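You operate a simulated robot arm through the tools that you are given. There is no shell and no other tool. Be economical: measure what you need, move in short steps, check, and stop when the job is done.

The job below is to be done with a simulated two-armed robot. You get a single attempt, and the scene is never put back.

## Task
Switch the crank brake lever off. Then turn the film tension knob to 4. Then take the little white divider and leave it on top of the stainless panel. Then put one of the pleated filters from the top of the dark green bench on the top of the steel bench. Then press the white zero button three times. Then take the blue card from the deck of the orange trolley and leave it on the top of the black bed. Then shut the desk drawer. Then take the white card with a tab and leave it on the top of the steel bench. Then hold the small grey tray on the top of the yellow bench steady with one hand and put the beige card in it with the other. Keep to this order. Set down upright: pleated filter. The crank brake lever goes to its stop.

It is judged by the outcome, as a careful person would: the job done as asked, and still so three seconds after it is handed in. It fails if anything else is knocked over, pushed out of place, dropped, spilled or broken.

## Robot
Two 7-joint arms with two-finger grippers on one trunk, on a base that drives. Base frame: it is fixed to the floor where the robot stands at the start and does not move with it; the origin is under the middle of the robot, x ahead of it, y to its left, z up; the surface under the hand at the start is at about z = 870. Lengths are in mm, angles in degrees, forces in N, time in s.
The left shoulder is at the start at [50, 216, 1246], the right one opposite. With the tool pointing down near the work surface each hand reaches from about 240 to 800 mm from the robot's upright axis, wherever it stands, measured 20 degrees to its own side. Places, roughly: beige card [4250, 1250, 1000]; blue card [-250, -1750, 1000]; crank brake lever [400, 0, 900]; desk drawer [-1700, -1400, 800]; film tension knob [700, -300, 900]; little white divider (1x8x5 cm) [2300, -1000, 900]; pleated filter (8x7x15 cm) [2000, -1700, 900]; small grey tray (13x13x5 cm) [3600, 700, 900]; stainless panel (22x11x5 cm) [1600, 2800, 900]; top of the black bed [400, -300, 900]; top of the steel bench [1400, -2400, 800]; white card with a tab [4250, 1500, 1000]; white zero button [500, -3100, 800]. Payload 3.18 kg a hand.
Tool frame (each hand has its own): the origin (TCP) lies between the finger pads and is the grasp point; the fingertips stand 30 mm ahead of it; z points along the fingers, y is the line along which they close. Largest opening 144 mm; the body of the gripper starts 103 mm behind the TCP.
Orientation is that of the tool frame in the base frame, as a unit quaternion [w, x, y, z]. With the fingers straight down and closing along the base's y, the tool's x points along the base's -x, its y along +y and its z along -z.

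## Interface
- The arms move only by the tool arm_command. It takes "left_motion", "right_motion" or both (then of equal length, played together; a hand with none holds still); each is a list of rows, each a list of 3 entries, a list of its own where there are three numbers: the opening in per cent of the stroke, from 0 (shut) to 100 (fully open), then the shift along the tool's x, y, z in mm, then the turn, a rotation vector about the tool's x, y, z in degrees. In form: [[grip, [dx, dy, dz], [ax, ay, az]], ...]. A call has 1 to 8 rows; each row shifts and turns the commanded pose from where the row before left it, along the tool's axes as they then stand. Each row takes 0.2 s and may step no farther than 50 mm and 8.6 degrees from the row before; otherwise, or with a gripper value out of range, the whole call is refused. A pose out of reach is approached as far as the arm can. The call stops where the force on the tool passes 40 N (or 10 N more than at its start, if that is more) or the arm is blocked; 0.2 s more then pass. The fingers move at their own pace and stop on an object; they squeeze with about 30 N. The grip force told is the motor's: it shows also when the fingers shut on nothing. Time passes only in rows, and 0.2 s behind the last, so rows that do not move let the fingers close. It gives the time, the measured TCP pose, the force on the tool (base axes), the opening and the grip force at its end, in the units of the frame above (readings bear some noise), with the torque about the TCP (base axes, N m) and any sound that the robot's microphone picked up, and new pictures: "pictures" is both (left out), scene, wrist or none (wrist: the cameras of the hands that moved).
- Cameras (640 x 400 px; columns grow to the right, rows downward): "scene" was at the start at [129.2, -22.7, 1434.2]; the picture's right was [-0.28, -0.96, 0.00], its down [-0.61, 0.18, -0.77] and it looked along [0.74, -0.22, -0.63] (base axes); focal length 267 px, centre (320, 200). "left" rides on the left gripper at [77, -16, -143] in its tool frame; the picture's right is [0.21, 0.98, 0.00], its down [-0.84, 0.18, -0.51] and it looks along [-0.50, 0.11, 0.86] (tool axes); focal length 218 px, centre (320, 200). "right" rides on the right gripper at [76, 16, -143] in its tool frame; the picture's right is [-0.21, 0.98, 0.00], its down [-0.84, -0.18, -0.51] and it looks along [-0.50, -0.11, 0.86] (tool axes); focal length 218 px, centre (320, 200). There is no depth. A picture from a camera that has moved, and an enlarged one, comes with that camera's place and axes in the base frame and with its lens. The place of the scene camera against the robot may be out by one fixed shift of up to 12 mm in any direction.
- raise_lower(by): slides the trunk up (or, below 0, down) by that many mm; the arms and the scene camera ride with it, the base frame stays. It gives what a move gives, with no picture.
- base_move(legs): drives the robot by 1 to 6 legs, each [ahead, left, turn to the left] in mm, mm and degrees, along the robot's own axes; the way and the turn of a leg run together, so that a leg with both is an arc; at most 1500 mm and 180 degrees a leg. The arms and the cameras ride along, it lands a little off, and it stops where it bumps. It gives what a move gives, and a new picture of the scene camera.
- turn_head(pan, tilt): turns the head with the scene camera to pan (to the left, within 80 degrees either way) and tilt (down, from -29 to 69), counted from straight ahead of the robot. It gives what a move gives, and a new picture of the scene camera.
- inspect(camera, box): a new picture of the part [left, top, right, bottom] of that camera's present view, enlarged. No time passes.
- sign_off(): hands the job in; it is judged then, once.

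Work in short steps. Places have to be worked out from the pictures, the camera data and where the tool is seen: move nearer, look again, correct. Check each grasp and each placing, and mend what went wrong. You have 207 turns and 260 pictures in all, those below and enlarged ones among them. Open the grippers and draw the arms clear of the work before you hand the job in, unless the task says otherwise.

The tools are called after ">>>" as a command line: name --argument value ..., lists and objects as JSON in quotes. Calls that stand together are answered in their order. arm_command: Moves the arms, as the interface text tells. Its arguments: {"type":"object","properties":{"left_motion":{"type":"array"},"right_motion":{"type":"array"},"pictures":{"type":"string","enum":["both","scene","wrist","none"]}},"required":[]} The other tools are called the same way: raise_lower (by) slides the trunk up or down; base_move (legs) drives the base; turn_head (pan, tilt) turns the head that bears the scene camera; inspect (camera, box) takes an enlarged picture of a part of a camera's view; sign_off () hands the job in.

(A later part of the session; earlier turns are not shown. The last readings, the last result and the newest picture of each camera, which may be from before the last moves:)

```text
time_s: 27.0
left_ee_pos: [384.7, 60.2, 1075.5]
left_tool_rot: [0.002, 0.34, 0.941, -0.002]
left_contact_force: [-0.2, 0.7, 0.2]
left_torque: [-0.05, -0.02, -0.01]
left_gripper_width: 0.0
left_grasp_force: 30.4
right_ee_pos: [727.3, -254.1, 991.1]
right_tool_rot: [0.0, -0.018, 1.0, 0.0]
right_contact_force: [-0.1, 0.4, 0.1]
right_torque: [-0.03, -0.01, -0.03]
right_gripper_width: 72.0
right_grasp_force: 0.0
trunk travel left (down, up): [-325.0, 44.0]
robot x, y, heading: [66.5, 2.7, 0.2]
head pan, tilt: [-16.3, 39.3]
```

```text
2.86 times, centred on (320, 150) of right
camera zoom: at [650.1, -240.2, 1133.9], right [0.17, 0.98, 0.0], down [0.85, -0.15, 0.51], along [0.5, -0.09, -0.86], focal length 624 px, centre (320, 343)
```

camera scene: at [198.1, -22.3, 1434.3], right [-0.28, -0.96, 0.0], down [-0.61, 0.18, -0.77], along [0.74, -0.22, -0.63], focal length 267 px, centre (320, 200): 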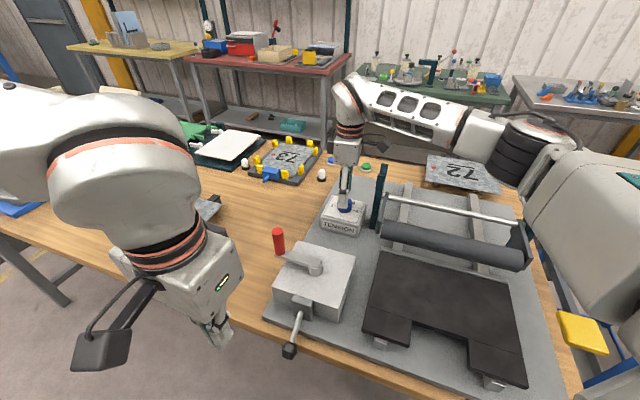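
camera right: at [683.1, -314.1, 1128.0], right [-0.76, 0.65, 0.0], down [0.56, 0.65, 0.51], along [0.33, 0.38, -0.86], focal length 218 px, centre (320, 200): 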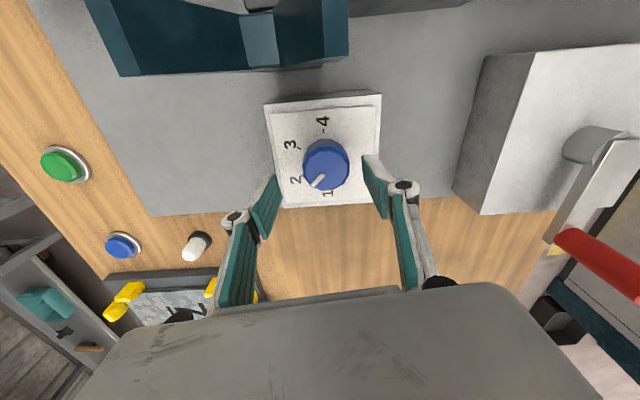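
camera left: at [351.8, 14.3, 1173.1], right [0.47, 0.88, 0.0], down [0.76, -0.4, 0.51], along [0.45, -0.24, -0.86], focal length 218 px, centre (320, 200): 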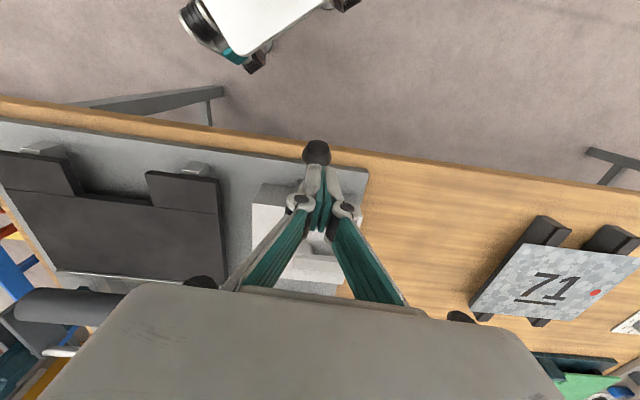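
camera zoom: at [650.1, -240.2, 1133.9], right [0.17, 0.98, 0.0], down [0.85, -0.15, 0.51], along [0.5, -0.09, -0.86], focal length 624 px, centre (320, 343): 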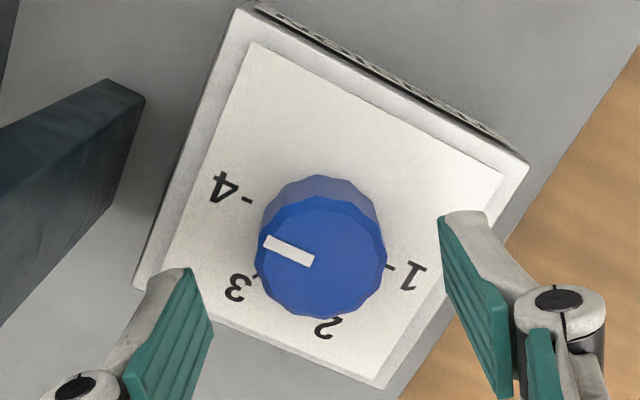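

The pointer now aligns with the 4 mark within ~2°. Knob done. I'll retract both arms up to a travel pose and then survey the room.

>>> arm_command --right_motion '[[50, [0, 0, -45], [0, 0, 0]], [50, [0, 0, -45], [0, 0, 0]], [50, [0, 0, -45], [0, 0, 0]], [50, [0, 0, -45], [0, 0, 0]], [50, [40, -25, -15], [0, 0, 0]], [50, [40, -25, -15], [0, 0, 0]], [50, [40, -25, -15], [0, 0, 0]], [50, [40, -25, -15], [0, 0, 0]]]' --left_motion '[[0, [0, 0, -35], [0, 0, -8]], [0, [0, 0, -35], [0, 0, -8]], [0, [0, 0, -35], [0, 0, -8]], [0, [0, 0, -35], [0, 0, -8]], [0, [0, 0, -35], [0, 0, -8]], [0, [0, 40, 0], [0, 0, 0]], [0, [0, 40, 0], [0, 0, 0]], [0, [0, 40, 0], [0, 0, 0]]]' --pictures "none"

>>> turn_head --pan -60 --tilt 25

>>> turn_head --pan 10 --tilt 15

>>> turn_head --pan 75 --tilt 25

```text
time_s: 28.8
left_ee_pos: [380.9, 183.5, 1249.2]
left_tool_rot: [0.003, -0.003, 1.0, -0.004]
left_contact_force: [-0.5, 0.6, -0.1]
left_torque: [-0.05, -0.06, -0.01]
left_gripper_width: 0.0
left_grasp_force: 30.7
right_ee_pos: [572.1, -353.4, 1230.2]
right_tool_rot: [0.0, -0.017, 1.0, -0.001]
right_contact_force: [-0.6, -0.2, -0.3]
right_torque: [-0.04, -0.02, 0.02]
right_gripper_width: 72.1
right_grasp_force: 0.2
trunk travel left (down, up): [-325.0, 44.0]
robot x, y, heading: [67.7, 0.7, 0.1]
head pan, tilt: [-16.3, 39.3]
```

```text
time_s: 29.9
left_ee_pos: [384.1, 179.1, 1247.8]
left_tool_rot: [0.001, -0.003, 1.0, -0.002]
left_contact_force: [0.0, -0.1, -1.0]
left_torque: [-0.01, 0.02, 0.01]
left_gripper_width: 0.1
left_grasp_force: 30.5
right_ee_pos: [575.1, -354.0, 1228.8]
right_tool_rot: [0.001, -0.018, 1.0, 0.0]
right_contact_force: [-0.1, -0.3, -0.9]
right_torque: [0.02, -0.01, 0.01]
right_gripper_width: 72.0
right_grasp_force: 0.1
trunk travel left (down, up): [-325.0, 44.0]
robot x, y, heading: [67.5, 1.5, 0.4]
head pan, tilt: [-60.0, 25.0]
camera scene: at [162.5, -78.2, 1456.5], right [-0.86, -0.5, 0.0], down [-0.21, 0.37, -0.91], along [0.45, -0.78, -0.42], focal length 267 px, centre (320, 200)
```

scene: 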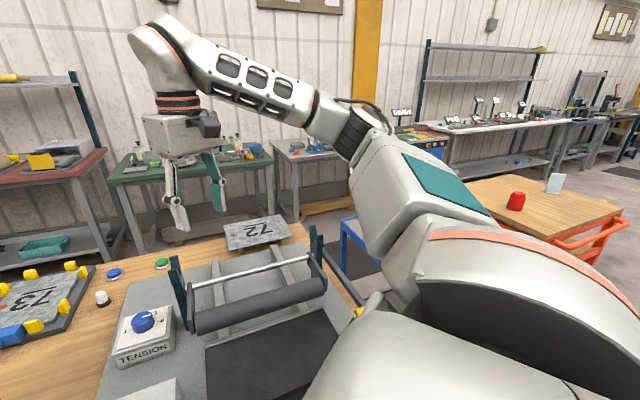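

```text
time_s: 31.3
left_ee_pos: [383.1, 179.5, 1248.8]
left_tool_rot: [0.001, -0.002, 1.0, -0.002]
left_contact_force: [0.3, -0.2, 0.3]
left_torque: [-0.04, -0.01, 0.01]
left_gripper_width: 0.2
left_grasp_force: 30.8
right_ee_pos: [573.5, -354.5, 1228.2]
right_tool_rot: [0.0, -0.018, 1.0, 0.0]
right_contact_force: [0.7, -0.4, 0.0]
right_torque: [0.02, -0.01, 0.0]
right_gripper_width: 71.9
right_grasp_force: 0.0
trunk travel left (down, up): [-325.0, 44.0]
robot x, y, heading: [72.1, 2.8, 0.2]
head pan, tilt: [10.0, 15.0]
camera scene: at [208.0, 17.8, 1472.7], right [0.17, -0.98, 0.0], down [-0.26, -0.05, -0.97], along [0.95, 0.17, -0.26], focal length 267 px, centre (320, 200)
```

scene: 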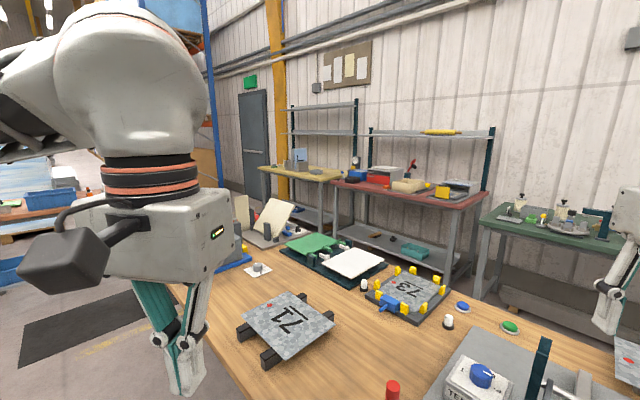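

```text
time_s: 32.7
left_ee_pos: [383.3, 179.9, 1248.4]
left_tool_rot: [0.001, -0.003, 1.0, -0.003]
left_contact_force: [0.3, 0.4, 0.5]
left_torque: [0.0, 0.0, -0.01]
left_gripper_width: 0.3
left_grasp_force: 30.9
right_ee_pos: [573.7, -355.1, 1229.0]
right_tool_rot: [0.0, -0.018, 1.0, 0.001]
right_contact_force: [0.4, -0.5, 0.0]
right_torque: [0.0, 0.0, 0.01]
right_gripper_width: 72.2
right_grasp_force: 0.0
trunk travel left (down, up): [-325.0, 44.0]
robot x, y, heading: [68.7, 2.6, 0.1]
head pan, tilt: [75.0, 25.0]
camera scene: at [139.9, 90.6, 1456.5], right [0.97, -0.26, 0.0], down [-0.11, -0.41, -0.91], along [0.23, 0.88, -0.42], focal length 267 px, centre (320, 200)
```

scene: 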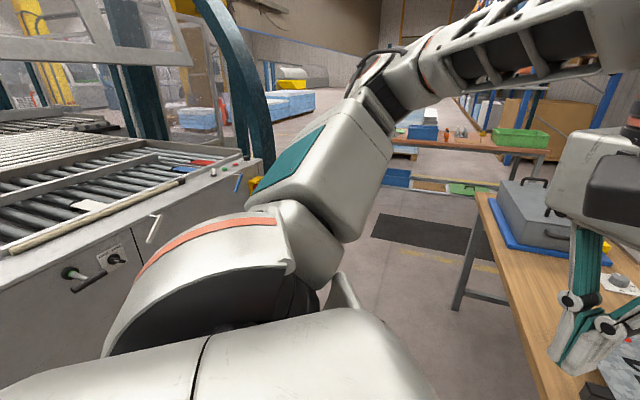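

The room: green bench lies to the right-ahead behind the main bench. I'll back off 300 mm and turn right to see the route on that side.

>>> base_move --legs '[[-300, 0, 0], [0, 0, -60]]'

>>> turn_head --pan 0 --tilt 25

```text
time_s: 37.4
left_ee_pos: [70.6, -188.2, 1248.6]
left_tool_rot: [0.0, 0.505, 0.863, -0.003]
left_contact_force: [0.0, -0.1, 0.2]
left_torque: [0.01, -0.01, 0.02]
left_gripper_width: 0.2
left_grasp_force: 31.0
right_ee_pos: [-304.8, -613.8, 1228.5]
right_tool_rot: [0.0, 0.492, 0.871, 0.0]
right_contact_force: [-0.2, 0.4, 0.9]
right_torque: [-0.03, -0.04, 0.04]
right_gripper_width: 71.9
right_grasp_force: 0.0
trunk travel left (down, up): [-325.0, 44.0]
robot x, y, heading: [-239.0, 2.9, -60.9]
head pan, tilt: [75.0, 25.0]
camera scene: at [-124.1, -12.2, 1456.5], right [0.24, -0.97, 0.0], down [-0.41, -0.1, -0.91], along [0.88, 0.22, -0.42], focal length 267 px, centre (320, 200)
```

scene: 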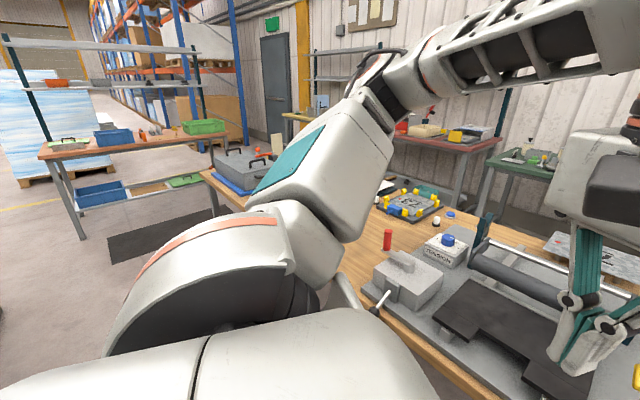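

```text
time_s: 38.9
left_ee_pos: [69.7, -187.5, 1248.3]
left_tool_rot: [0.0, 0.506, 0.863, -0.003]
left_contact_force: [-0.3, -0.5, -0.5]
left_torque: [-0.03, 0.0, -0.03]
left_gripper_width: 0.0
left_grasp_force: 31.1
right_ee_pos: [-305.9, -613.4, 1229.0]
right_tool_rot: [0.0, 0.492, 0.871, 0.001]
right_contact_force: [-0.1, -0.5, 0.1]
right_torque: [0.0, 0.02, 0.04]
right_gripper_width: 71.9
right_grasp_force: 0.2
trunk travel left (down, up): [-325.0, 44.0]
robot x, y, heading: [-239.0, 1.9, -60.9]
head pan, tilt: [0.0, 25.0]
camera scene: at [-168.5, -115.0, 1456.5], right [-0.87, -0.49, 0.0], down [-0.21, 0.37, -0.91], along [0.44, -0.79, -0.42], focal length 267 px, centre (320, 200)
```

scene: 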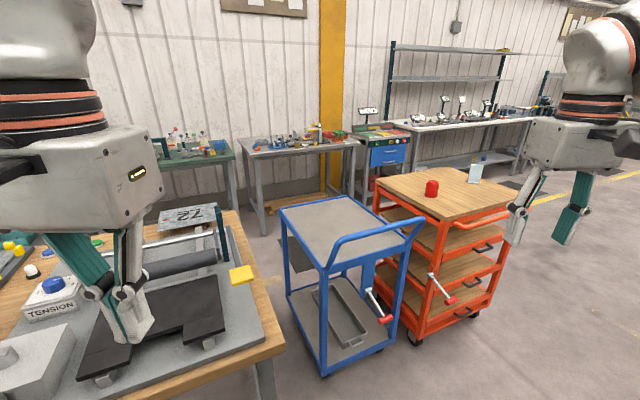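

The right side is blocked by trolleys; the divider, at the green bench's left end, is better reached round the left end of the main bench. I'll turn toward the left and drive along the bench front.

>>> base_move --legs '[[0, 0, 114.5], [1200, 0, 0]]'

```text
time_s: 49.8
left_ee_pos: [539.6, 1327.5, 1248.5]
left_tool_rot: [0.003, -0.449, 0.894, -0.001]
left_contact_force: [-0.4, 0.7, 1.2]
left_torque: [-0.01, 0.04, 0.01]
left_gripper_width: 0.1
left_grasp_force: 30.7
right_ee_pos: [1081.4, 1157.7, 1228.5]
right_tool_rot: [0.001, -0.462, 0.887, -0.001]
right_contact_force: [0.0, -0.5, 0.1]
right_torque: [0.01, -0.03, 0.01]
right_gripper_width: 71.7
right_grasp_force: 0.0
trunk travel left (down, up): [-325.0, 44.0]
robot x, y, heading: [496.7, 971.9, 52.8]
head pan, tilt: [0.0, 25.0]
camera scene: at [580.8, 1075.5, 1456.5], right [0.8, -0.6, 0.0], down [-0.25, -0.34, -0.91], along [0.54, 0.72, -0.42], focal length 267 px, centre (320, 200)
```

scene: 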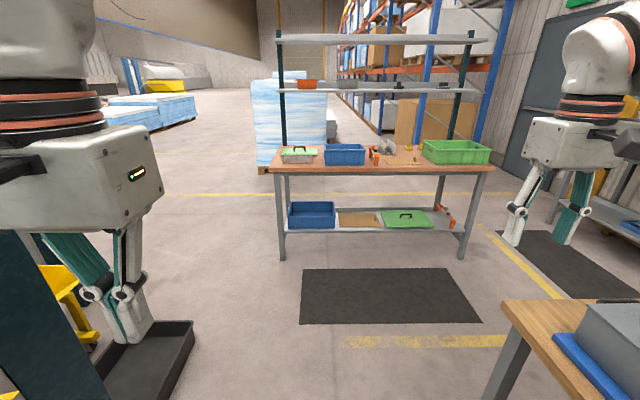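

Path ahead is clear. Continue 1150 mm ahead, then turn to face the wall benches (heading −36°).

>>> base_move --legs '[[1150, -60, 0], [0, 0, -89]]'

```text
time_s: 59.5
left_ee_pos: [1600.3, 1836.0, 1249.0]
left_tool_rot: [0.001, 0.295, 0.956, -0.003]
left_contact_force: [0.4, 0.0, 0.1]
left_torque: [0.0, -0.03, -0.02]
left_gripper_width: 0.0
left_grasp_force: 30.5
right_ee_pos: [1455.2, 1287.3, 1228.6]
right_tool_rot: [0.001, 0.279, 0.96, 0.0]
right_contact_force: [-0.1, 0.7, 0.6]
right_torque: [-0.01, 0.02, -0.02]
right_gripper_width: 72.2
right_grasp_force: 0.1
trunk travel left (down, up): [-325.0, 44.0]
robot x, y, heading: [1242.7, 1865.1, -34.6]
head pan, tilt: [0.0, 25.0]
camera scene: at [1355.8, 1792.2, 1456.5], right [-0.56, -0.83, 0.0], down [-0.35, 0.24, -0.91], along [0.75, -0.51, -0.42], focal length 267 px, centre (320, 200)
```

scene: 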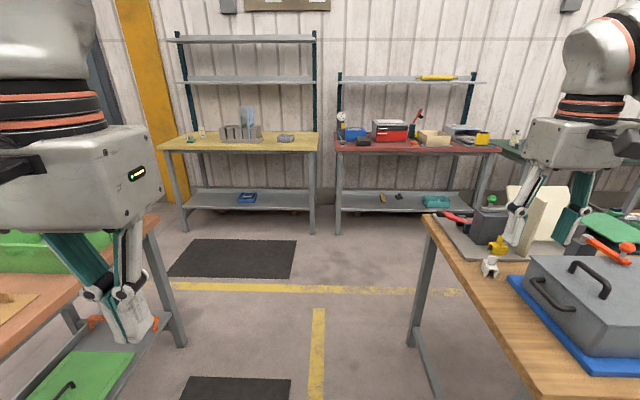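

Clear aisle. Drive ahead ~1700 mm between the two benches, then look.

>>> base_move --legs '[[900, 60, 0], [820, 0, -1.8]]'

```text
time_s: 68.3
left_ee_pos: [3094.9, 921.1, 1247.9]
left_tool_rot: [0.001, 0.299, 0.954, -0.003]
left_contact_force: [0.3, -0.4, 0.4]
left_torque: [0.0, 0.01, -0.01]
left_gripper_width: 0.3
left_grasp_force: 30.6
right_ee_pos: [2942.9, 374.1, 1229.5]
right_tool_rot: [0.0, 0.283, 0.959, 0.0]
right_contact_force: [0.2, 0.0, 0.0]
right_torque: [0.01, -0.01, -0.02]
right_gripper_width: 72.1
right_grasp_force: 0.1
trunk travel left (down, up): [-325.0, 44.0]
robot x, y, heading: [2735.1, 957.2, -34.9]
head pan, tilt: [0.0, 25.0]
camera scene: at [2849.8, 879.7, 1456.5], right [-0.57, -0.82, 0.0], down [-0.35, 0.24, -0.91], along [0.74, -0.52, -0.42], focal length 267 px, centre (320, 200)
```

scene: 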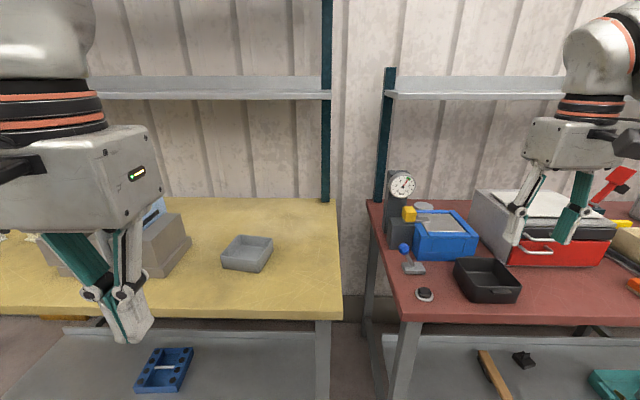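

The small grey tray is seen here on the yellow bench (~[3620,650]). For the divider I strafe right along the aisle; first pull the right hand in and up for clearance.

>>> arm_command --right_motion '[[50, [45, 0, -15], [0, 0, 0]], [50, [45, 0, -15], [0, 0, 0]], [50, [45, 0, -15], [0, 0, 0]], [50, [45, 0, 0], [0, 0, 0]]]' --pictures "none"

>>> base_move --legs '[[0, -900, -1.5]]'

```text
time_s: 69.3
left_ee_pos: [3093.4, 922.4, 1247.9]
left_tool_rot: [0.002, 0.299, 0.954, -0.004]
left_contact_force: [0.5, 0.0, -0.1]
left_torque: [0.01, -0.06, 0.0]
left_gripper_width: 0.0
left_grasp_force: 30.0
right_ee_pos: [2792.3, 478.0, 1274.9]
right_tool_rot: [0.0, 0.283, 0.959, 0.0]
right_contact_force: [-0.5, 0.2, -0.3]
right_torque: [0.02, -0.03, -0.01]
right_gripper_width: 71.9
right_grasp_force: 0.1
trunk travel left (down, up): [-325.0, 44.0]
robot x, y, heading: [2733.9, 952.7, -34.9]
head pan, tilt: [0.0, 25.0]
```

```text
time_s: 77.8
left_ee_pos: [2548.3, 166.1, 1248.4]
left_tool_rot: [0.001, 0.322, 0.947, -0.003]
left_contact_force: [0.5, 0.0, 0.8]
left_torque: [0.03, -0.02, 0.0]
left_gripper_width: 0.2
left_grasp_force: 31.1
right_ee_pos: [2227.9, -264.8, 1274.6]
right_tool_rot: [0.0, 0.308, 0.951, 0.001]
right_contact_force: [0.1, 0.2, 0.5]
right_torque: [0.03, -0.03, 0.01]
right_gripper_width: 72.0
right_grasp_force: 0.0
trunk travel left (down, up): [-325.0, 44.0]
robot x, y, heading: [2187.1, 215.9, -37.8]
head pan, tilt: [0.0, 25.0]
camera scene: at [2301.9, 136.2, 1456.5], right [-0.61, -0.79, 0.0], down [-0.33, 0.26, -0.91], along [0.72, -0.56, -0.42], focal length 267 px, centre (320, 200)
```

scene: 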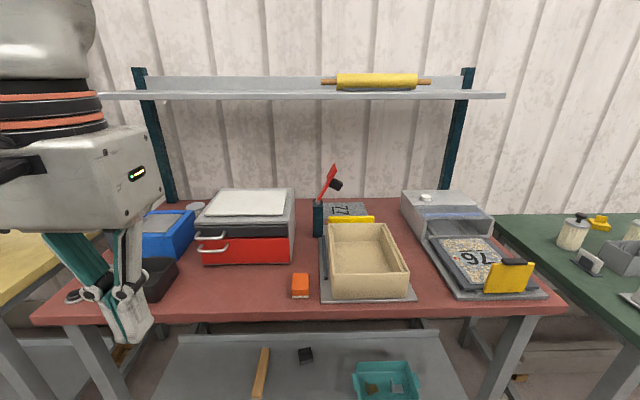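

Continue right ~800 mm to the green bench's left end.

>>> base_move --legs '[[0, -800, 1.5]]'

```text
time_s: 85.2
left_ee_pos: [2067.9, -467.9, 1248.6]
left_tool_rot: [0.001, 0.305, 0.952, -0.003]
left_contact_force: [0.0, -0.5, 0.0]
left_torque: [0.0, -0.03, -0.05]
left_gripper_width: 0.0
left_grasp_force: 31.0
right_ee_pos: [1760.2, -909.1, 1275.1]
right_tool_rot: [0.0, 0.289, 0.957, 0.001]
right_contact_force: [0.4, 0.6, 0.5]
right_torque: [-0.03, -0.01, 0.0]
right_gripper_width: 72.1
right_grasp_force: 0.1
trunk travel left (down, up): [-325.0, 44.0]
robot x, y, heading: [1706.2, -430.7, -35.5]
head pan, tilt: [0.0, 25.0]
camera scene: at [1822.0, -507.3, 1456.5], right [-0.58, -0.81, 0.0], down [-0.34, 0.25, -0.91], along [0.74, -0.53, -0.42], focal length 267 px, centre (320, 200)
```

scene: 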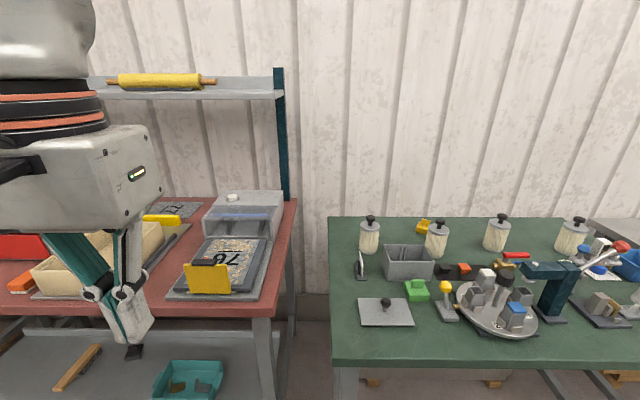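

The green bench is in view. Inspect its left part for the white divider and the filters.

>>> inspect --camera "scene" --box '[325, 205, 485, 325]'

>>> inspect --camera "scene" --box '[480, 205, 640, 325]'

```text
3.33 times, centred on (405, 265) of scene
camera zoom: at [1822.0, -507.3, 1456.5], right [-0.58, -0.81, 0.0], down [-0.34, 0.25, -0.91], along [0.74, -0.53, -0.42], focal length 889 px, centre (37, -17)
```

zoom: 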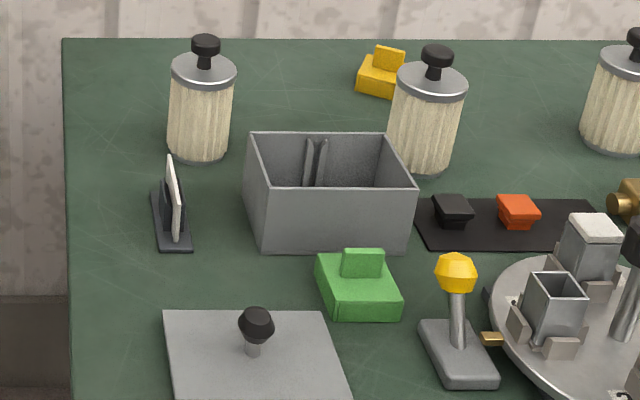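

```text
3.33 times, centred on (560, 265) of scene
camera zoom: at [1822.0, -507.3, 1456.5], right [-0.58, -0.81, 0.0], down [-0.34, 0.25, -0.91], along [0.74, -0.53, -0.42], focal length 889 px, centre (-480, -17)
```

zoom: 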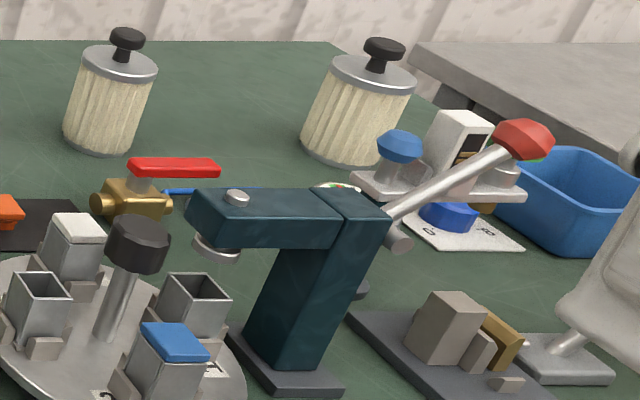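

The divider is the thin white plate in a dark slotted stand, ~[2314,-1022,900]. Drive 220 mm ahead to bring it within reach.

>>> base_move --legs '[[220, 0, 0]]'

>>> turn_head --pan -12 --tilt 45

```text
time_s: 86.9
left_ee_pos: [2243.6, -595.0, 1248.6]
left_tool_rot: [0.001, 0.306, 0.952, -0.003]
left_contact_force: [-0.4, 0.4, -0.2]
left_torque: [0.03, 0.05, 0.02]
left_gripper_width: 0.2
left_grasp_force: 30.6
right_ee_pos: [1937.3, -1035.8, 1274.0]
right_tool_rot: [0.0, 0.289, 0.957, -0.001]
right_contact_force: [0.5, 0.3, -0.2]
right_torque: [0.03, 0.0, -0.02]
right_gripper_width: 72.1
right_grasp_force: 0.0
trunk travel left (down, up): [-325.0, 44.0]
robot x, y, heading: [1883.8, -559.4, -35.6]
head pan, tilt: [0.0, 25.0]
camera scene: at [1998.6, -634.4, 1456.4], right [-0.58, -0.81, 0.0], down [-0.34, 0.25, -0.91], along [0.74, -0.53, -0.42], focal length 267 px, centre (320, 200)
```

scene: 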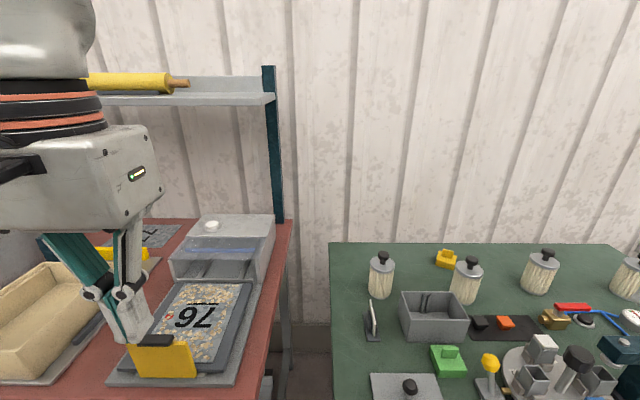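

```text
time_s: 87.7
left_ee_pos: [2243.8, -595.9, 1249.0]
left_tool_rot: [0.001, 0.307, 0.952, -0.003]
left_contact_force: [0.0, 0.5, -0.3]
left_torque: [0.0, 0.0, -0.02]
left_gripper_width: 0.3
left_grasp_force: 30.5
right_ee_pos: [1933.9, -1035.5, 1274.5]
right_tool_rot: [0.0, 0.291, 0.957, 0.0]
right_contact_force: [0.7, -0.7, -0.3]
right_torque: [0.02, -0.02, -0.01]
right_gripper_width: 72.1
right_grasp_force: 0.0
trunk travel left (down, up): [-325.0, 44.0]
robot x, y, heading: [1887.9, -557.5, -35.8]
head pan, tilt: [-12.0, 45.0]
camera scene: at [1977.7, -640.1, 1426.0], right [-0.74, -0.67, 0.0], down [-0.48, 0.52, -0.71], along [0.48, -0.52, -0.71], focal length 267 px, centre (320, 200)
```

scene: 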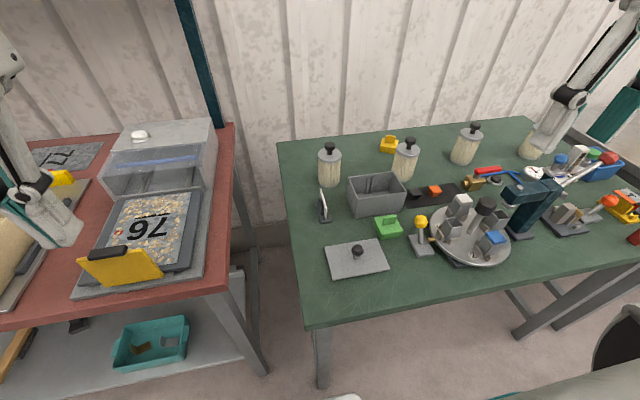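

Move the right hand over toward the divider with the gripper open and look with the wrist camera.

>>> arm_command --right_motion '[[50, [-36, 27, 12], [0, 0, 0]], [50, [-36, 27, 12], [0, 0, 0]], [50, [-36, 27, 12], [0, 0, 0]], [50, [-36, 27, 12], [0, 0, 0]], [50, [-36, 27, 12], [0, 0, 0]], [50, [-36, 27, 12], [0, 0, 0]], [50, [-36, 27, 12], [0, 0, 0]], [50, [-36, 27, 12], [0, 0, 0]]]' --pictures "wrist"

```text
time_s: 89.5
left_ee_pos: [2245.7, -594.5, 1247.2]
left_tool_rot: [0.001, 0.305, 0.952, -0.004]
left_contact_force: [0.5, 0.3, 0.6]
left_torque: [-0.01, 0.02, -0.02]
left_gripper_width: 0.0
left_grasp_force: 30.8
right_ee_pos: [2296.4, -1024.4, 1179.8]
right_tool_rot: [0.0, 0.291, 0.957, 0.0]
right_contact_force: [0.7, 0.3, -0.3]
right_torque: [-0.01, 0.04, -0.03]
right_gripper_width: 72.1
right_grasp_force: 0.1
right hand out of reach, approached as far as the arm can: row 1, 2
trunk travel left (down, up): [-325.0, 44.0]
robot x, y, heading: [1882.8, -557.7, -35.8]
head pan, tilt: [-12.0, 45.0]
camera right: at [2240.8, -968.5, 1323.8], right [0.72, 0.7, 0.0], down [0.6, -0.62, 0.51], along [0.35, -0.36, -0.86], focal length 218 px, centre (320, 200)
```

right: 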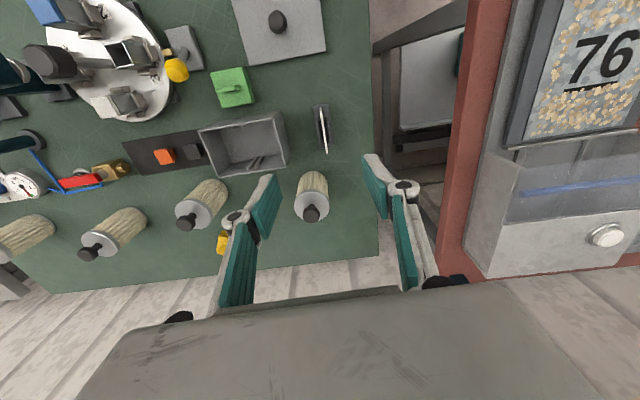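

>>> inspect --camera "right" --box '[280, 90, 370, 170]'

```text
5.00 times, centred on (325, 130) of right
camera zoom: at [2240.8, -968.5, 1323.8], right [0.72, 0.7, 0.0], down [0.6, -0.62, 0.51], along [0.35, -0.36, -0.86], focal length 1091 px, centre (295, 550)
```

zoom: 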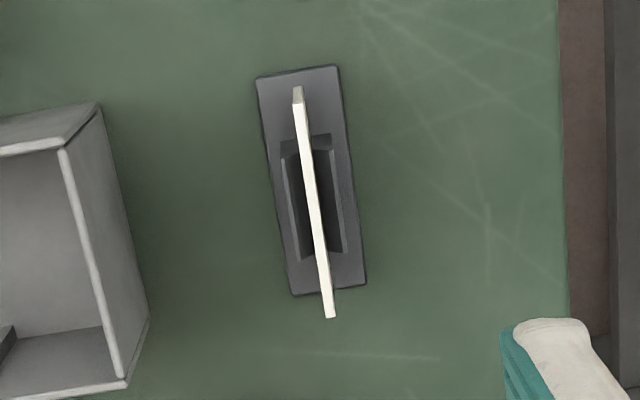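

Divider mid at ≈[2312,−1030], top z≈915, direction −37°. Align (turn +3°), narrow the opening and descend to z≈970.

>>> arm_command --right_motion '[[30, [-16, 3.4, 30], [0, 0, 3]], [30, [0, 0, 45], [0, 0, 0]], [30, [0, 0, 45], [0, 0, 0]], [30, [0, 0, 45], [0, 0, 0]], [30, [0, 0, 45], [0, 0, 0]]]' --pictures "none"

>>> inspect --camera "right" --box '[240, 90, 400, 230]'

>>> inspect --camera "scene" --box '[270, 130, 390, 230]'

```text
time_s: 90.7
left_ee_pos: [2244.7, -596.5, 1248.0]
left_tool_rot: [0.001, 0.306, 0.952, -0.003]
left_contact_force: [-0.3, 0.4, -0.5]
left_torque: [-0.01, 0.0, -0.02]
left_gripper_width: 0.0
left_grasp_force: 30.7
right_ee_pos: [2330.3, -1075.9, 991.4]
right_tool_rot: [-0.005, 0.311, 0.951, 0.002]
right_contact_force: [0.0, -0.1, -0.3]
right_torque: [0.01, 0.01, 0.01]
right_gripper_width: 43.3
right_grasp_force: 0.1
right hand out of reach, approached as far as the arm can: row 3, 4, 5
trunk travel left (down, up): [-325.0, 44.0]
robot x, y, heading: [1884.2, -556.1, -35.7]
head pan, tilt: [-12.0, 45.0]
```

```text
2.86 times, centred on (320, 160) of right
camera zoom: at [2278.6, -1019.5, 1136.6], right [0.75, 0.67, 0.0], down [0.58, -0.65, 0.5], along [0.33, -0.37, -0.87], focal length 624 px, centre (320, 314)
```

zoom: 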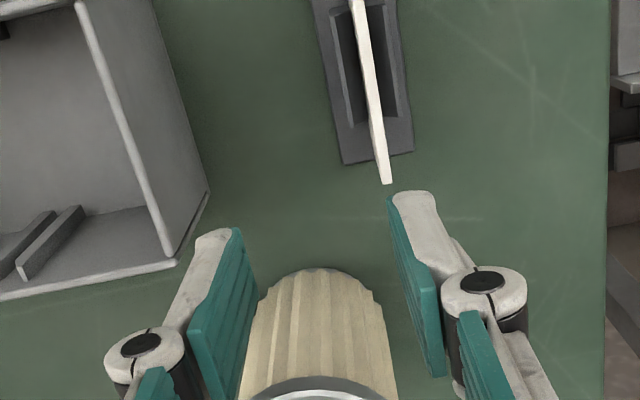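

```text
4.00 times, centred on (330, 180) of scene
camera zoom: at [1978.3, -640.9, 1425.8], right [-0.74, -0.67, 0.0], down [-0.48, 0.52, -0.71], along [0.48, -0.52, -0.71], focal length 1067 px, centre (280, 280)
```

zoom: 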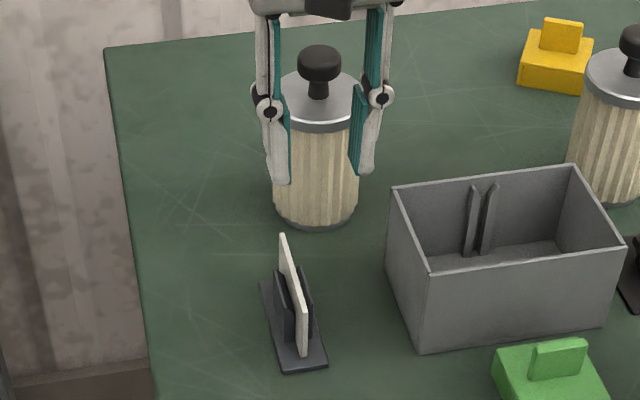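

The arm ran out of joint range and drifted toward the filter (no contact). I'll raise straight up, then reposition the base to the left and turned a bit right.

>>> arm_command --right_motion '[[30, [0, 0, -45], [0, 0, -3]], [30, [0, 0, -45], [0, 0, 0]], [30, [0, 0, -45], [0, 0, 0]], [30, [0, 0, -45], [0, 0, 0]], [30, [30, 0, -35], [0, 0, -5]], [30, [40, 0, 0], [0, 0, -5]]]' --pictures "scene"

```text
time_s: 92.1
left_ee_pos: [2242.9, -597.0, 1249.4]
left_tool_rot: [0.001, 0.305, 0.952, -0.004]
left_contact_force: [-1.0, -0.6, 0.0]
left_torque: [-0.01, -0.03, -0.02]
left_gripper_width: 0.1
left_grasp_force: 30.6
right_ee_pos: [2270.6, -1038.8, 1211.3]
right_tool_rot: [0.0, 0.206, 0.979, 0.001]
right_contact_force: [-0.2, -1.0, 0.1]
right_torque: [0.03, 0.0, -0.01]
right_gripper_width: 43.4
right_grasp_force: 0.0
trunk travel left (down, up): [-325.0, 44.0]
robot x, y, heading: [1883.7, -558.7, -35.7]
head pan, tilt: [-12.0, 45.0]
camera scene: at [1976.8, -641.0, 1425.9], right [-0.74, -0.67, 0.0], down [-0.47, 0.52, -0.71], along [0.48, -0.52, -0.71], focal length 267 px, centre (320, 200)
```

scene: 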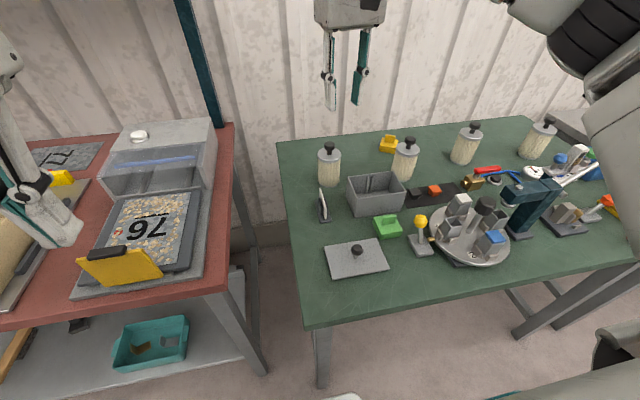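

Nothing was disturbed. Shift the base 220 mm left and turn 10° right.

>>> base_move --legs '[[0, 220, 0], [0, 0, -10]]'

```text
time_s: 95.4
left_ee_pos: [2359.0, -480.2, 1248.2]
left_tool_rot: [0.001, 0.386, 0.922, -0.003]
left_contact_force: [-0.7, -0.2, -0.2]
left_torque: [0.0, 0.0, -0.03]
left_gripper_width: 0.0
left_grasp_force: 30.7
right_ee_pos: [2310.8, -922.4, 1210.9]
right_tool_rot: [0.0, 0.289, 0.957, 0.0]
right_contact_force: [-0.5, 0.1, 0.3]
right_torque: [-0.01, 0.01, -0.01]
right_gripper_width: 43.2
right_grasp_force: 0.0
trunk travel left (down, up): [-325.0, 44.0]
robot x, y, heading: [2011.3, -381.9, -46.1]
head pan, tilt: [-12.0, 45.0]
camera scene: at [2089.6, -477.2, 1425.9], right [-0.84, -0.53, 0.0], down [-0.38, 0.6, -0.71], along [0.38, -0.6, -0.71], focal length 267 px, centre (320, 200)
```

scene: 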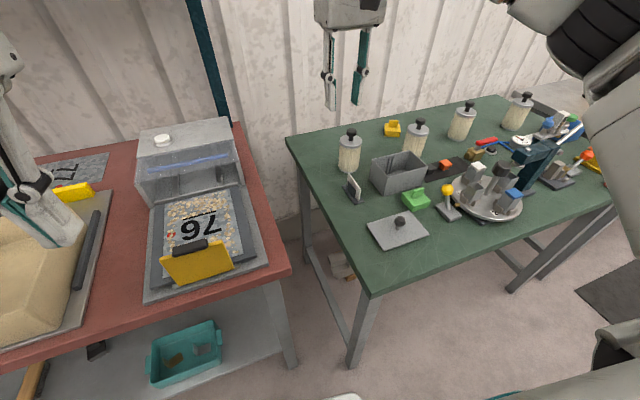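

Now move over the divider with alignment, to z ≈1000.

>>> arm_command --right_motion '[[30, [-20, -30, 10], [0, 0, 3.3]], [30, [-19, -30, 10], [0, 0, 0]], [30, [-17, -31, 11], [0, 0, 0]], [30, [0, 0, 45], [0, 0, 0]], [30, [0, 0, 45], [0, 0, 0]], [30, [0, 0, 45], [0, 0, 0]], [30, [0, 0, 40], [0, 0, 0]]]' --pictures "none"

>>> inspect --camera "right" --box '[240, 90, 400, 230]'

```text
time_s: 97.0
left_ee_pos: [2359.9, -480.5, 1247.9]
left_tool_rot: [0.001, 0.386, 0.922, -0.003]
left_contact_force: [0.2, -0.1, -0.5]
left_torque: [0.01, 0.03, 0.02]
left_gripper_width: 0.0
left_grasp_force: 30.8
right_ee_pos: [2303.6, -1028.4, 1006.7]
right_tool_rot: [0.001, 0.317, 0.948, 0.0]
right_contact_force: [-0.5, 0.3, -0.8]
right_torque: [0.01, 0.0, 0.0]
right_gripper_width: 43.0
right_grasp_force: 0.1
trunk travel left (down, up): [-325.0, 44.0]
robot x, y, heading: [2013.9, -383.6, -45.7]
head pan, tilt: [-12.0, 45.0]
```

```text
2.86 times, centred on (320, 160) of right
camera zoom: at [2252.0, -969.8, 1151.8], right [0.75, 0.66, 0.0], down [0.56, -0.65, 0.51], along [0.33, -0.38, -0.86], focal length 624 px, centre (320, 314)
```

zoom: 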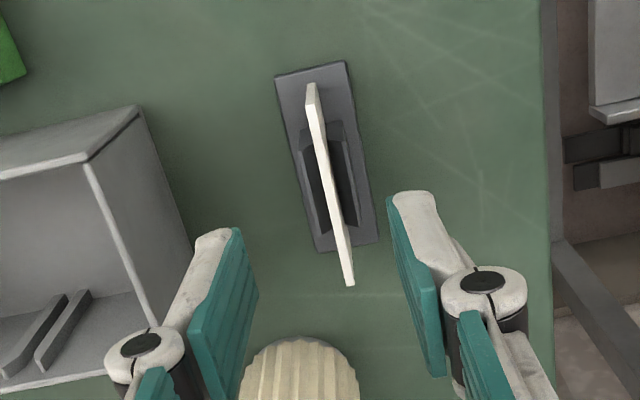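

Divider mid ≈[2310,−1029], top z≈918. Correct a few mm, descend 77 and close.

>>> arm_command --right_motion '[[30, [-5, 4, 27], [0, 0, 0]], [30, [0, 0, 25], [0, 0, 0]], [30, [0, 0, 25], [0, 0, 0]], [0, [0, 0, 0], [0, 0, 0]], [0, [0, 0, 0], [0, 0, 0]]]' --pictures "none"

>>> inspect --camera "right" --box '[240, 90, 400, 230]'

>>> inspect --camera "scene" --box '[300, 110, 420, 230]'

```text
time_s: 98.2
left_ee_pos: [2359.4, -479.6, 1247.5]
left_tool_rot: [0.001, 0.387, 0.922, -0.003]
left_contact_force: [-0.3, -0.6, 0.1]
left_torque: [0.01, 0.02, 0.04]
left_gripper_width: 0.0
left_grasp_force: 30.7
right_ee_pos: [2309.7, -1028.9, 930.7]
right_tool_rot: [0.0, 0.317, 0.949, 0.0]
right_contact_force: [0.1, 0.4, 0.0]
right_torque: [0.05, 0.01, -0.02]
right_gripper_width: 6.2
right_grasp_force: 30.3
trunk travel left (down, up): [-325.0, 44.0]
robot x, y, heading: [2011.8, -382.6, -45.9]
head pan, tilt: [-12.0, 45.0]
```

```text
2.86 times, centred on (320, 160) of right
camera zoom: at [2258.0, -971.2, 1074.0], right [0.75, 0.66, 0.0], down [0.57, -0.65, 0.51], along [0.33, -0.38, -0.86], focal length 624 px, centre (320, 314)
```

zoom: 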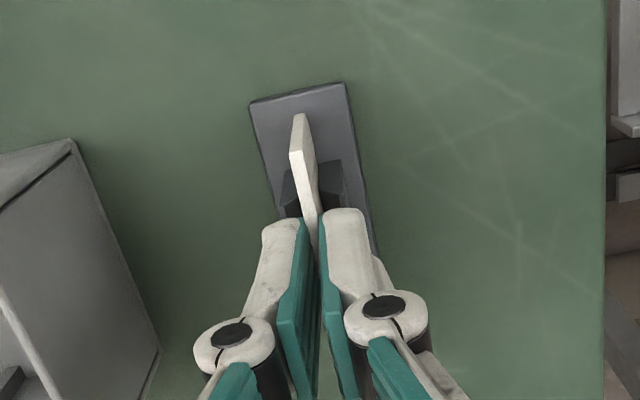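

```text
3.33 times, centred on (360, 170) of scene
camera zoom: at [2090.0, -477.1, 1425.9], right [-0.84, -0.53, 0.0], down [-0.38, 0.6, -0.71], along [0.38, -0.6, -0.71], focal length 889 px, centre (187, 300)
```

zoom: 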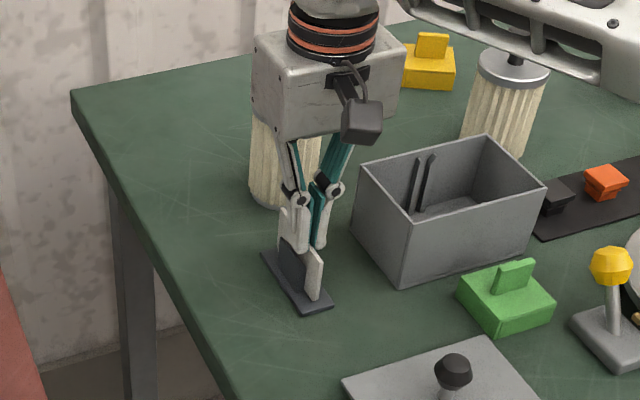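

Gripped (6 mm plate). Lift straight up.

>>> arm_command --right_motion '[[0, [0, 0, -15], [0, 0, 0]], [0, [0, 0, -20], [0, 0, 0]], [0, [0, 0, -40], [0, 0, 0]], [0, [0, 0, -45], [0, 0, 0]], [0, [0, 0, -45], [0, 0, 0]], [0, [0, 0, -45], [0, 0, 0]]]' --pictures "both"

```text
time_s: 99.6
left_ee_pos: [2359.7, -478.4, 1248.2]
left_tool_rot: [0.001, 0.386, 0.922, -0.004]
left_contact_force: [-1.6, -0.3, -0.5]
left_torque: [0.03, -0.02, -0.01]
left_gripper_width: 0.2
left_grasp_force: 30.7
right_ee_pos: [2311.0, -1029.3, 1146.0]
right_tool_rot: [0.0, 0.316, 0.949, 0.0]
right_contact_force: [-0.5, 0.8, 0.0]
right_torque: [-0.02, -0.01, 0.03]
right_gripper_width: 6.1
right_grasp_force: 30.1
trunk travel left (down, up): [-325.0, 44.0]
robot x, y, heading: [2007.6, -377.3, -45.8]
head pan, tilt: [-12.0, 45.0]
camera scene: at [2089.7, -475.9, 1426.0], right [-0.84, -0.54, 0.0], down [-0.38, 0.6, -0.71], along [0.38, -0.6, -0.71], focal length 267 px, centre (320, 200)
camera right: at [2260.0, -970.6, 1288.7], right [0.75, 0.66, 0.0], down [0.57, -0.65, 0.51], along [0.33, -0.38, -0.86], focal length 218 px, centre (320, 200)
```

scene: 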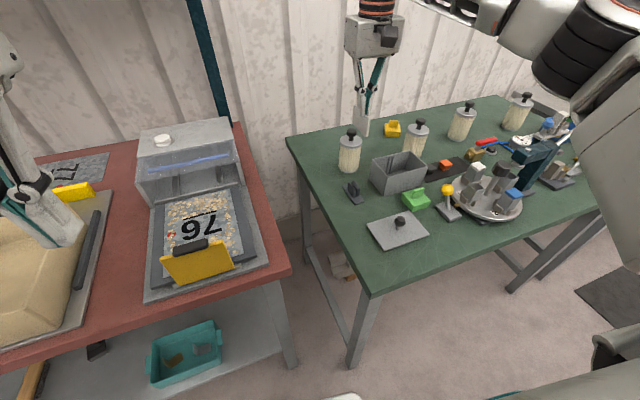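
right: 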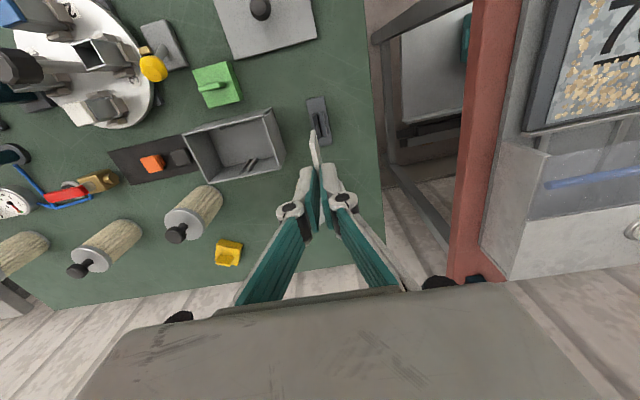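

Divider is held. Retract the hand up and in, then drive back the way I came toward the stainless panel.

>>> arm_command --right_motion '[[0, [40, 0, -25], [0, 0, 0]], [0, [40, 0, -25], [0, 0, 0]], [0, [40, 0, -25], [0, 0, 0]], [0, [40, 0, -25], [0, 0, 0]], [0, [40, 0, 0], [0, 0, 0]]]' --pictures "none"

>>> base_move --legs '[[0, 0, 9.4], [-220, 0, 0], [0, 1450, 0]]'

```text
time_s: 100.8
left_ee_pos: [2358.6, -479.7, 1249.1]
left_tool_rot: [0.0, 0.387, 0.922, -0.003]
left_contact_force: [-0.4, -1.1, 0.3]
left_torque: [-0.02, -0.03, 0.0]
left_gripper_width: 0.0
left_grasp_force: 30.8
right_ee_pos: [2148.9, -906.0, 1239.8]
right_tool_rot: [0.001, 0.317, 0.948, 0.0]
right_contact_force: [-0.2, 0.0, 0.6]
right_torque: [0.03, -0.02, 0.0]
right_gripper_width: 5.9
right_grasp_force: 29.9
trunk travel left (down, up): [-325.0, 44.0]
robot x, y, heading: [2013.1, -374.7, -45.8]
head pan, tilt: [-12.0, 45.0]
```

```text
time_s: 115.6
left_ee_pos: [3022.0, 917.2, 1249.6]
left_tool_rot: [0.001, 0.284, 0.959, -0.003]
left_contact_force: [0.1, 0.1, 0.3]
left_torque: [-0.01, -0.03, 0.01]
left_gripper_width: 0.2
left_grasp_force: 30.5
right_ee_pos: [2908.8, 455.2, 1239.4]
right_tool_rot: [0.0, 0.212, 0.977, 0.0]
right_contact_force: [0.2, 0.8, -0.4]
right_torque: [-0.02, -0.02, 0.01]
right_gripper_width: 6.0
right_grasp_force: 29.8
trunk travel left (down, up): [-325.0, 44.0]
robot x, y, heading: [2661.2, 938.3, -33.1]
head pan, tilt: [-12.0, 45.0]
camera scene: at [2758.2, 859.9, 1425.9], right [-0.71, -0.7, 0.0], down [-0.5, 0.5, -0.71], along [0.5, -0.5, -0.71], focal length 267 px, centre (320, 200)
```

scene: 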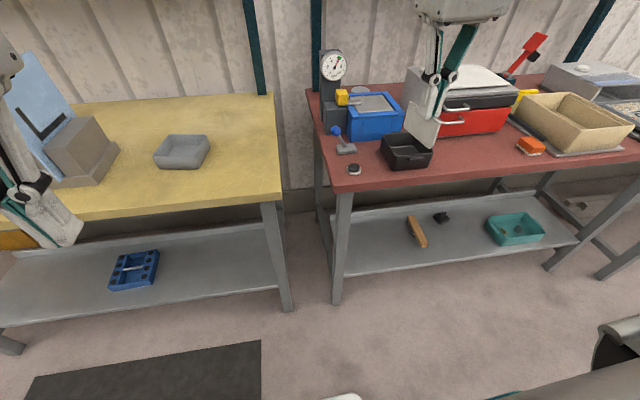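

Now turn −3°, back 1700 mm through the gap, and turn left to face the other bench.

>>> base_move --legs '[[0, 30, -3], [-1400, 0, 0], [-400, 0, 0], [0, 0, 90]]'

>>> turn_head --pan 0 --tilt 35

```text
time_s: 128.9
left_ee_pos: [1234.2, 2348.8, 1249.0]
left_tool_rot: [0.002, -0.464, 0.886, -0.001]
left_contact_force: [0.4, -0.6, -0.4]
left_torque: [0.01, 0.02, -0.02]
left_gripper_width: 0.2
left_grasp_force: 30.5
right_ee_pos: [1692.6, 2221.3, 1240.2]
right_tool_rot: [0.0, -0.529, 0.849, 0.001]
right_contact_force: [0.0, -0.3, -0.7]
right_torque: [0.0, -0.02, -0.02]
right_gripper_width: 6.0
right_grasp_force: 30.0
trunk travel left (down, up): [-325.0, 44.0]
robot x, y, heading: [1199.9, 1988.2, 55.0]
head pan, tilt: [-12.0, 45.0]
camera scene: at [1290.1, 2076.5, 1425.9], right [0.68, -0.73, 0.0], down [-0.52, -0.48, -0.71], along [0.52, 0.48, -0.71], focal length 267 px, centre (320, 200)
```

scene: 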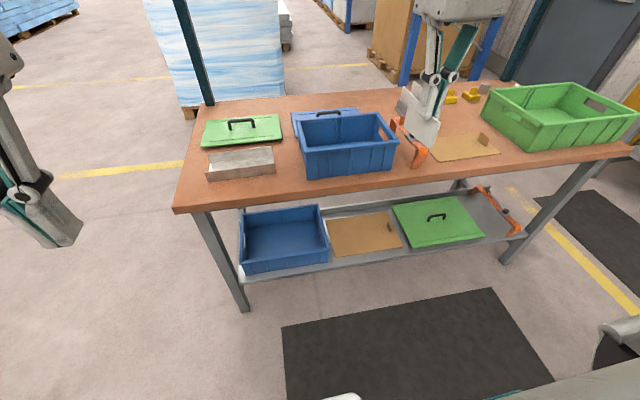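

```text
time_s: 129.7
left_ee_pos: [1233.9, 2346.2, 1247.7]
left_tool_rot: [0.002, -0.464, 0.886, -0.001]
left_contact_force: [-0.5, -0.3, 0.0]
left_torque: [-0.01, 0.0, -0.04]
left_gripper_width: 0.0
left_grasp_force: 30.8
right_ee_pos: [1691.7, 2220.2, 1239.7]
right_tool_rot: [0.0, -0.528, 0.849, 0.0]
right_contact_force: [-0.3, -0.1, 0.4]
right_torque: [0.0, 0.01, -0.01]
right_gripper_width: 6.0
right_grasp_force: 30.1
trunk travel left (down, up): [-325.0, 44.0]
robot x, y, heading: [1197.0, 1986.7, 55.0]
head pan, tilt: [0.0, 35.0]
camera scene: at [1281.4, 2093.0, 1440.7], right [0.82, -0.57, 0.0], down [-0.33, -0.47, -0.82], along [0.47, 0.67, -0.57], focal length 267 px, centre (320, 200)
```

scene: 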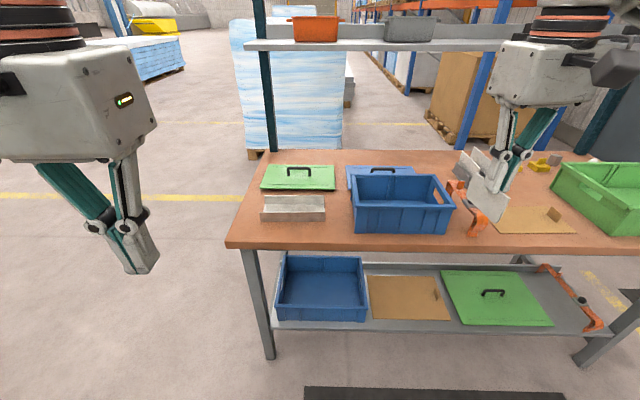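

>>> inspect --camera "scene" --box '[240, 150, 360, 240]'

>>> inspect --camera "scene" --box '[430, 130, 550, 240]'

```text
4.44 times, centred on (300, 195) of scene
camera zoom: at [1281.4, 2093.0, 1440.7], right [0.82, -0.57, 0.0], down [-0.33, -0.47, -0.82], along [0.47, 0.67, -0.57], focal length 1185 px, centre (409, 222)
```

zoom: 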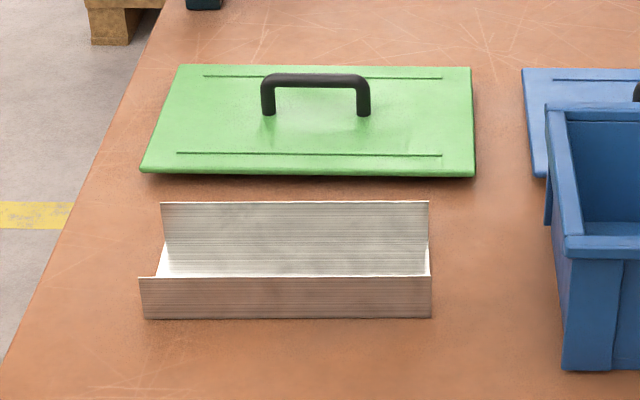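

```text
3.64 times, centred on (490, 185) of scene
camera zoom: at [1281.4, 2093.0, 1440.7], right [0.82, -0.57, 0.0], down [-0.33, -0.47, -0.82], along [0.47, 0.67, -0.57], focal length 970 px, centre (-298, 254)
```

zoom: 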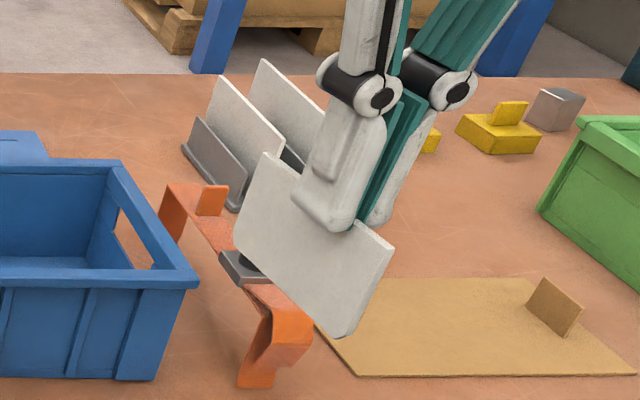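

The stainless panel is a shallow U‑channel on this bench, centred ~[1628,2731]. I'll set the divider across inside it. Move base 270 ahead and 230 left so it lies in the right hand's range.

>>> base_move --legs '[[270, 230, 0]]'

```text
time_s: 132.3
left_ee_pos: [1195.1, 2696.2, 1249.3]
left_tool_rot: [0.002, -0.468, 0.883, -0.002]
left_contact_force: [-0.3, 0.4, -0.6]
left_torque: [0.01, 0.06, 0.02]
left_gripper_width: 0.2
left_grasp_force: 31.0
right_ee_pos: [1654.0, 2575.1, 1238.9]
right_tool_rot: [-0.001, -0.532, 0.846, -0.001]
right_contact_force: [0.4, 0.7, 0.6]
right_torque: [0.0, 0.0, -0.02]
right_gripper_width: 6.1
right_grasp_force: 29.8
trunk travel left (down, up): [-325.0, 44.0]
robot x, y, heading: [1165.8, 2335.2, 55.7]
head pan, tilt: [0.0, 35.0]
camera scene: at [1245.8, 2443.2, 1440.7], right [0.83, -0.56, 0.0], down [-0.32, -0.47, -0.82], along [0.46, 0.68, -0.57], focal length 267 px, centre (320, 200)
```

scene: 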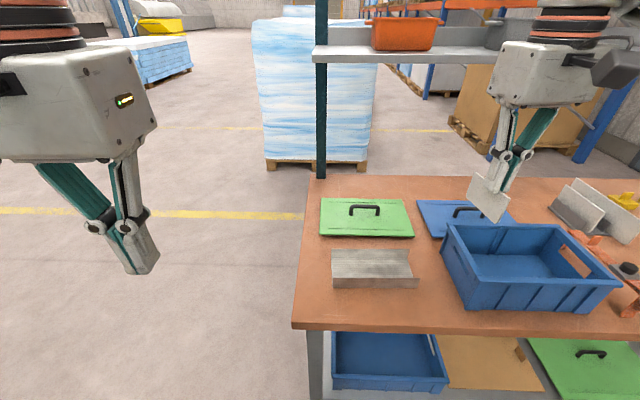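

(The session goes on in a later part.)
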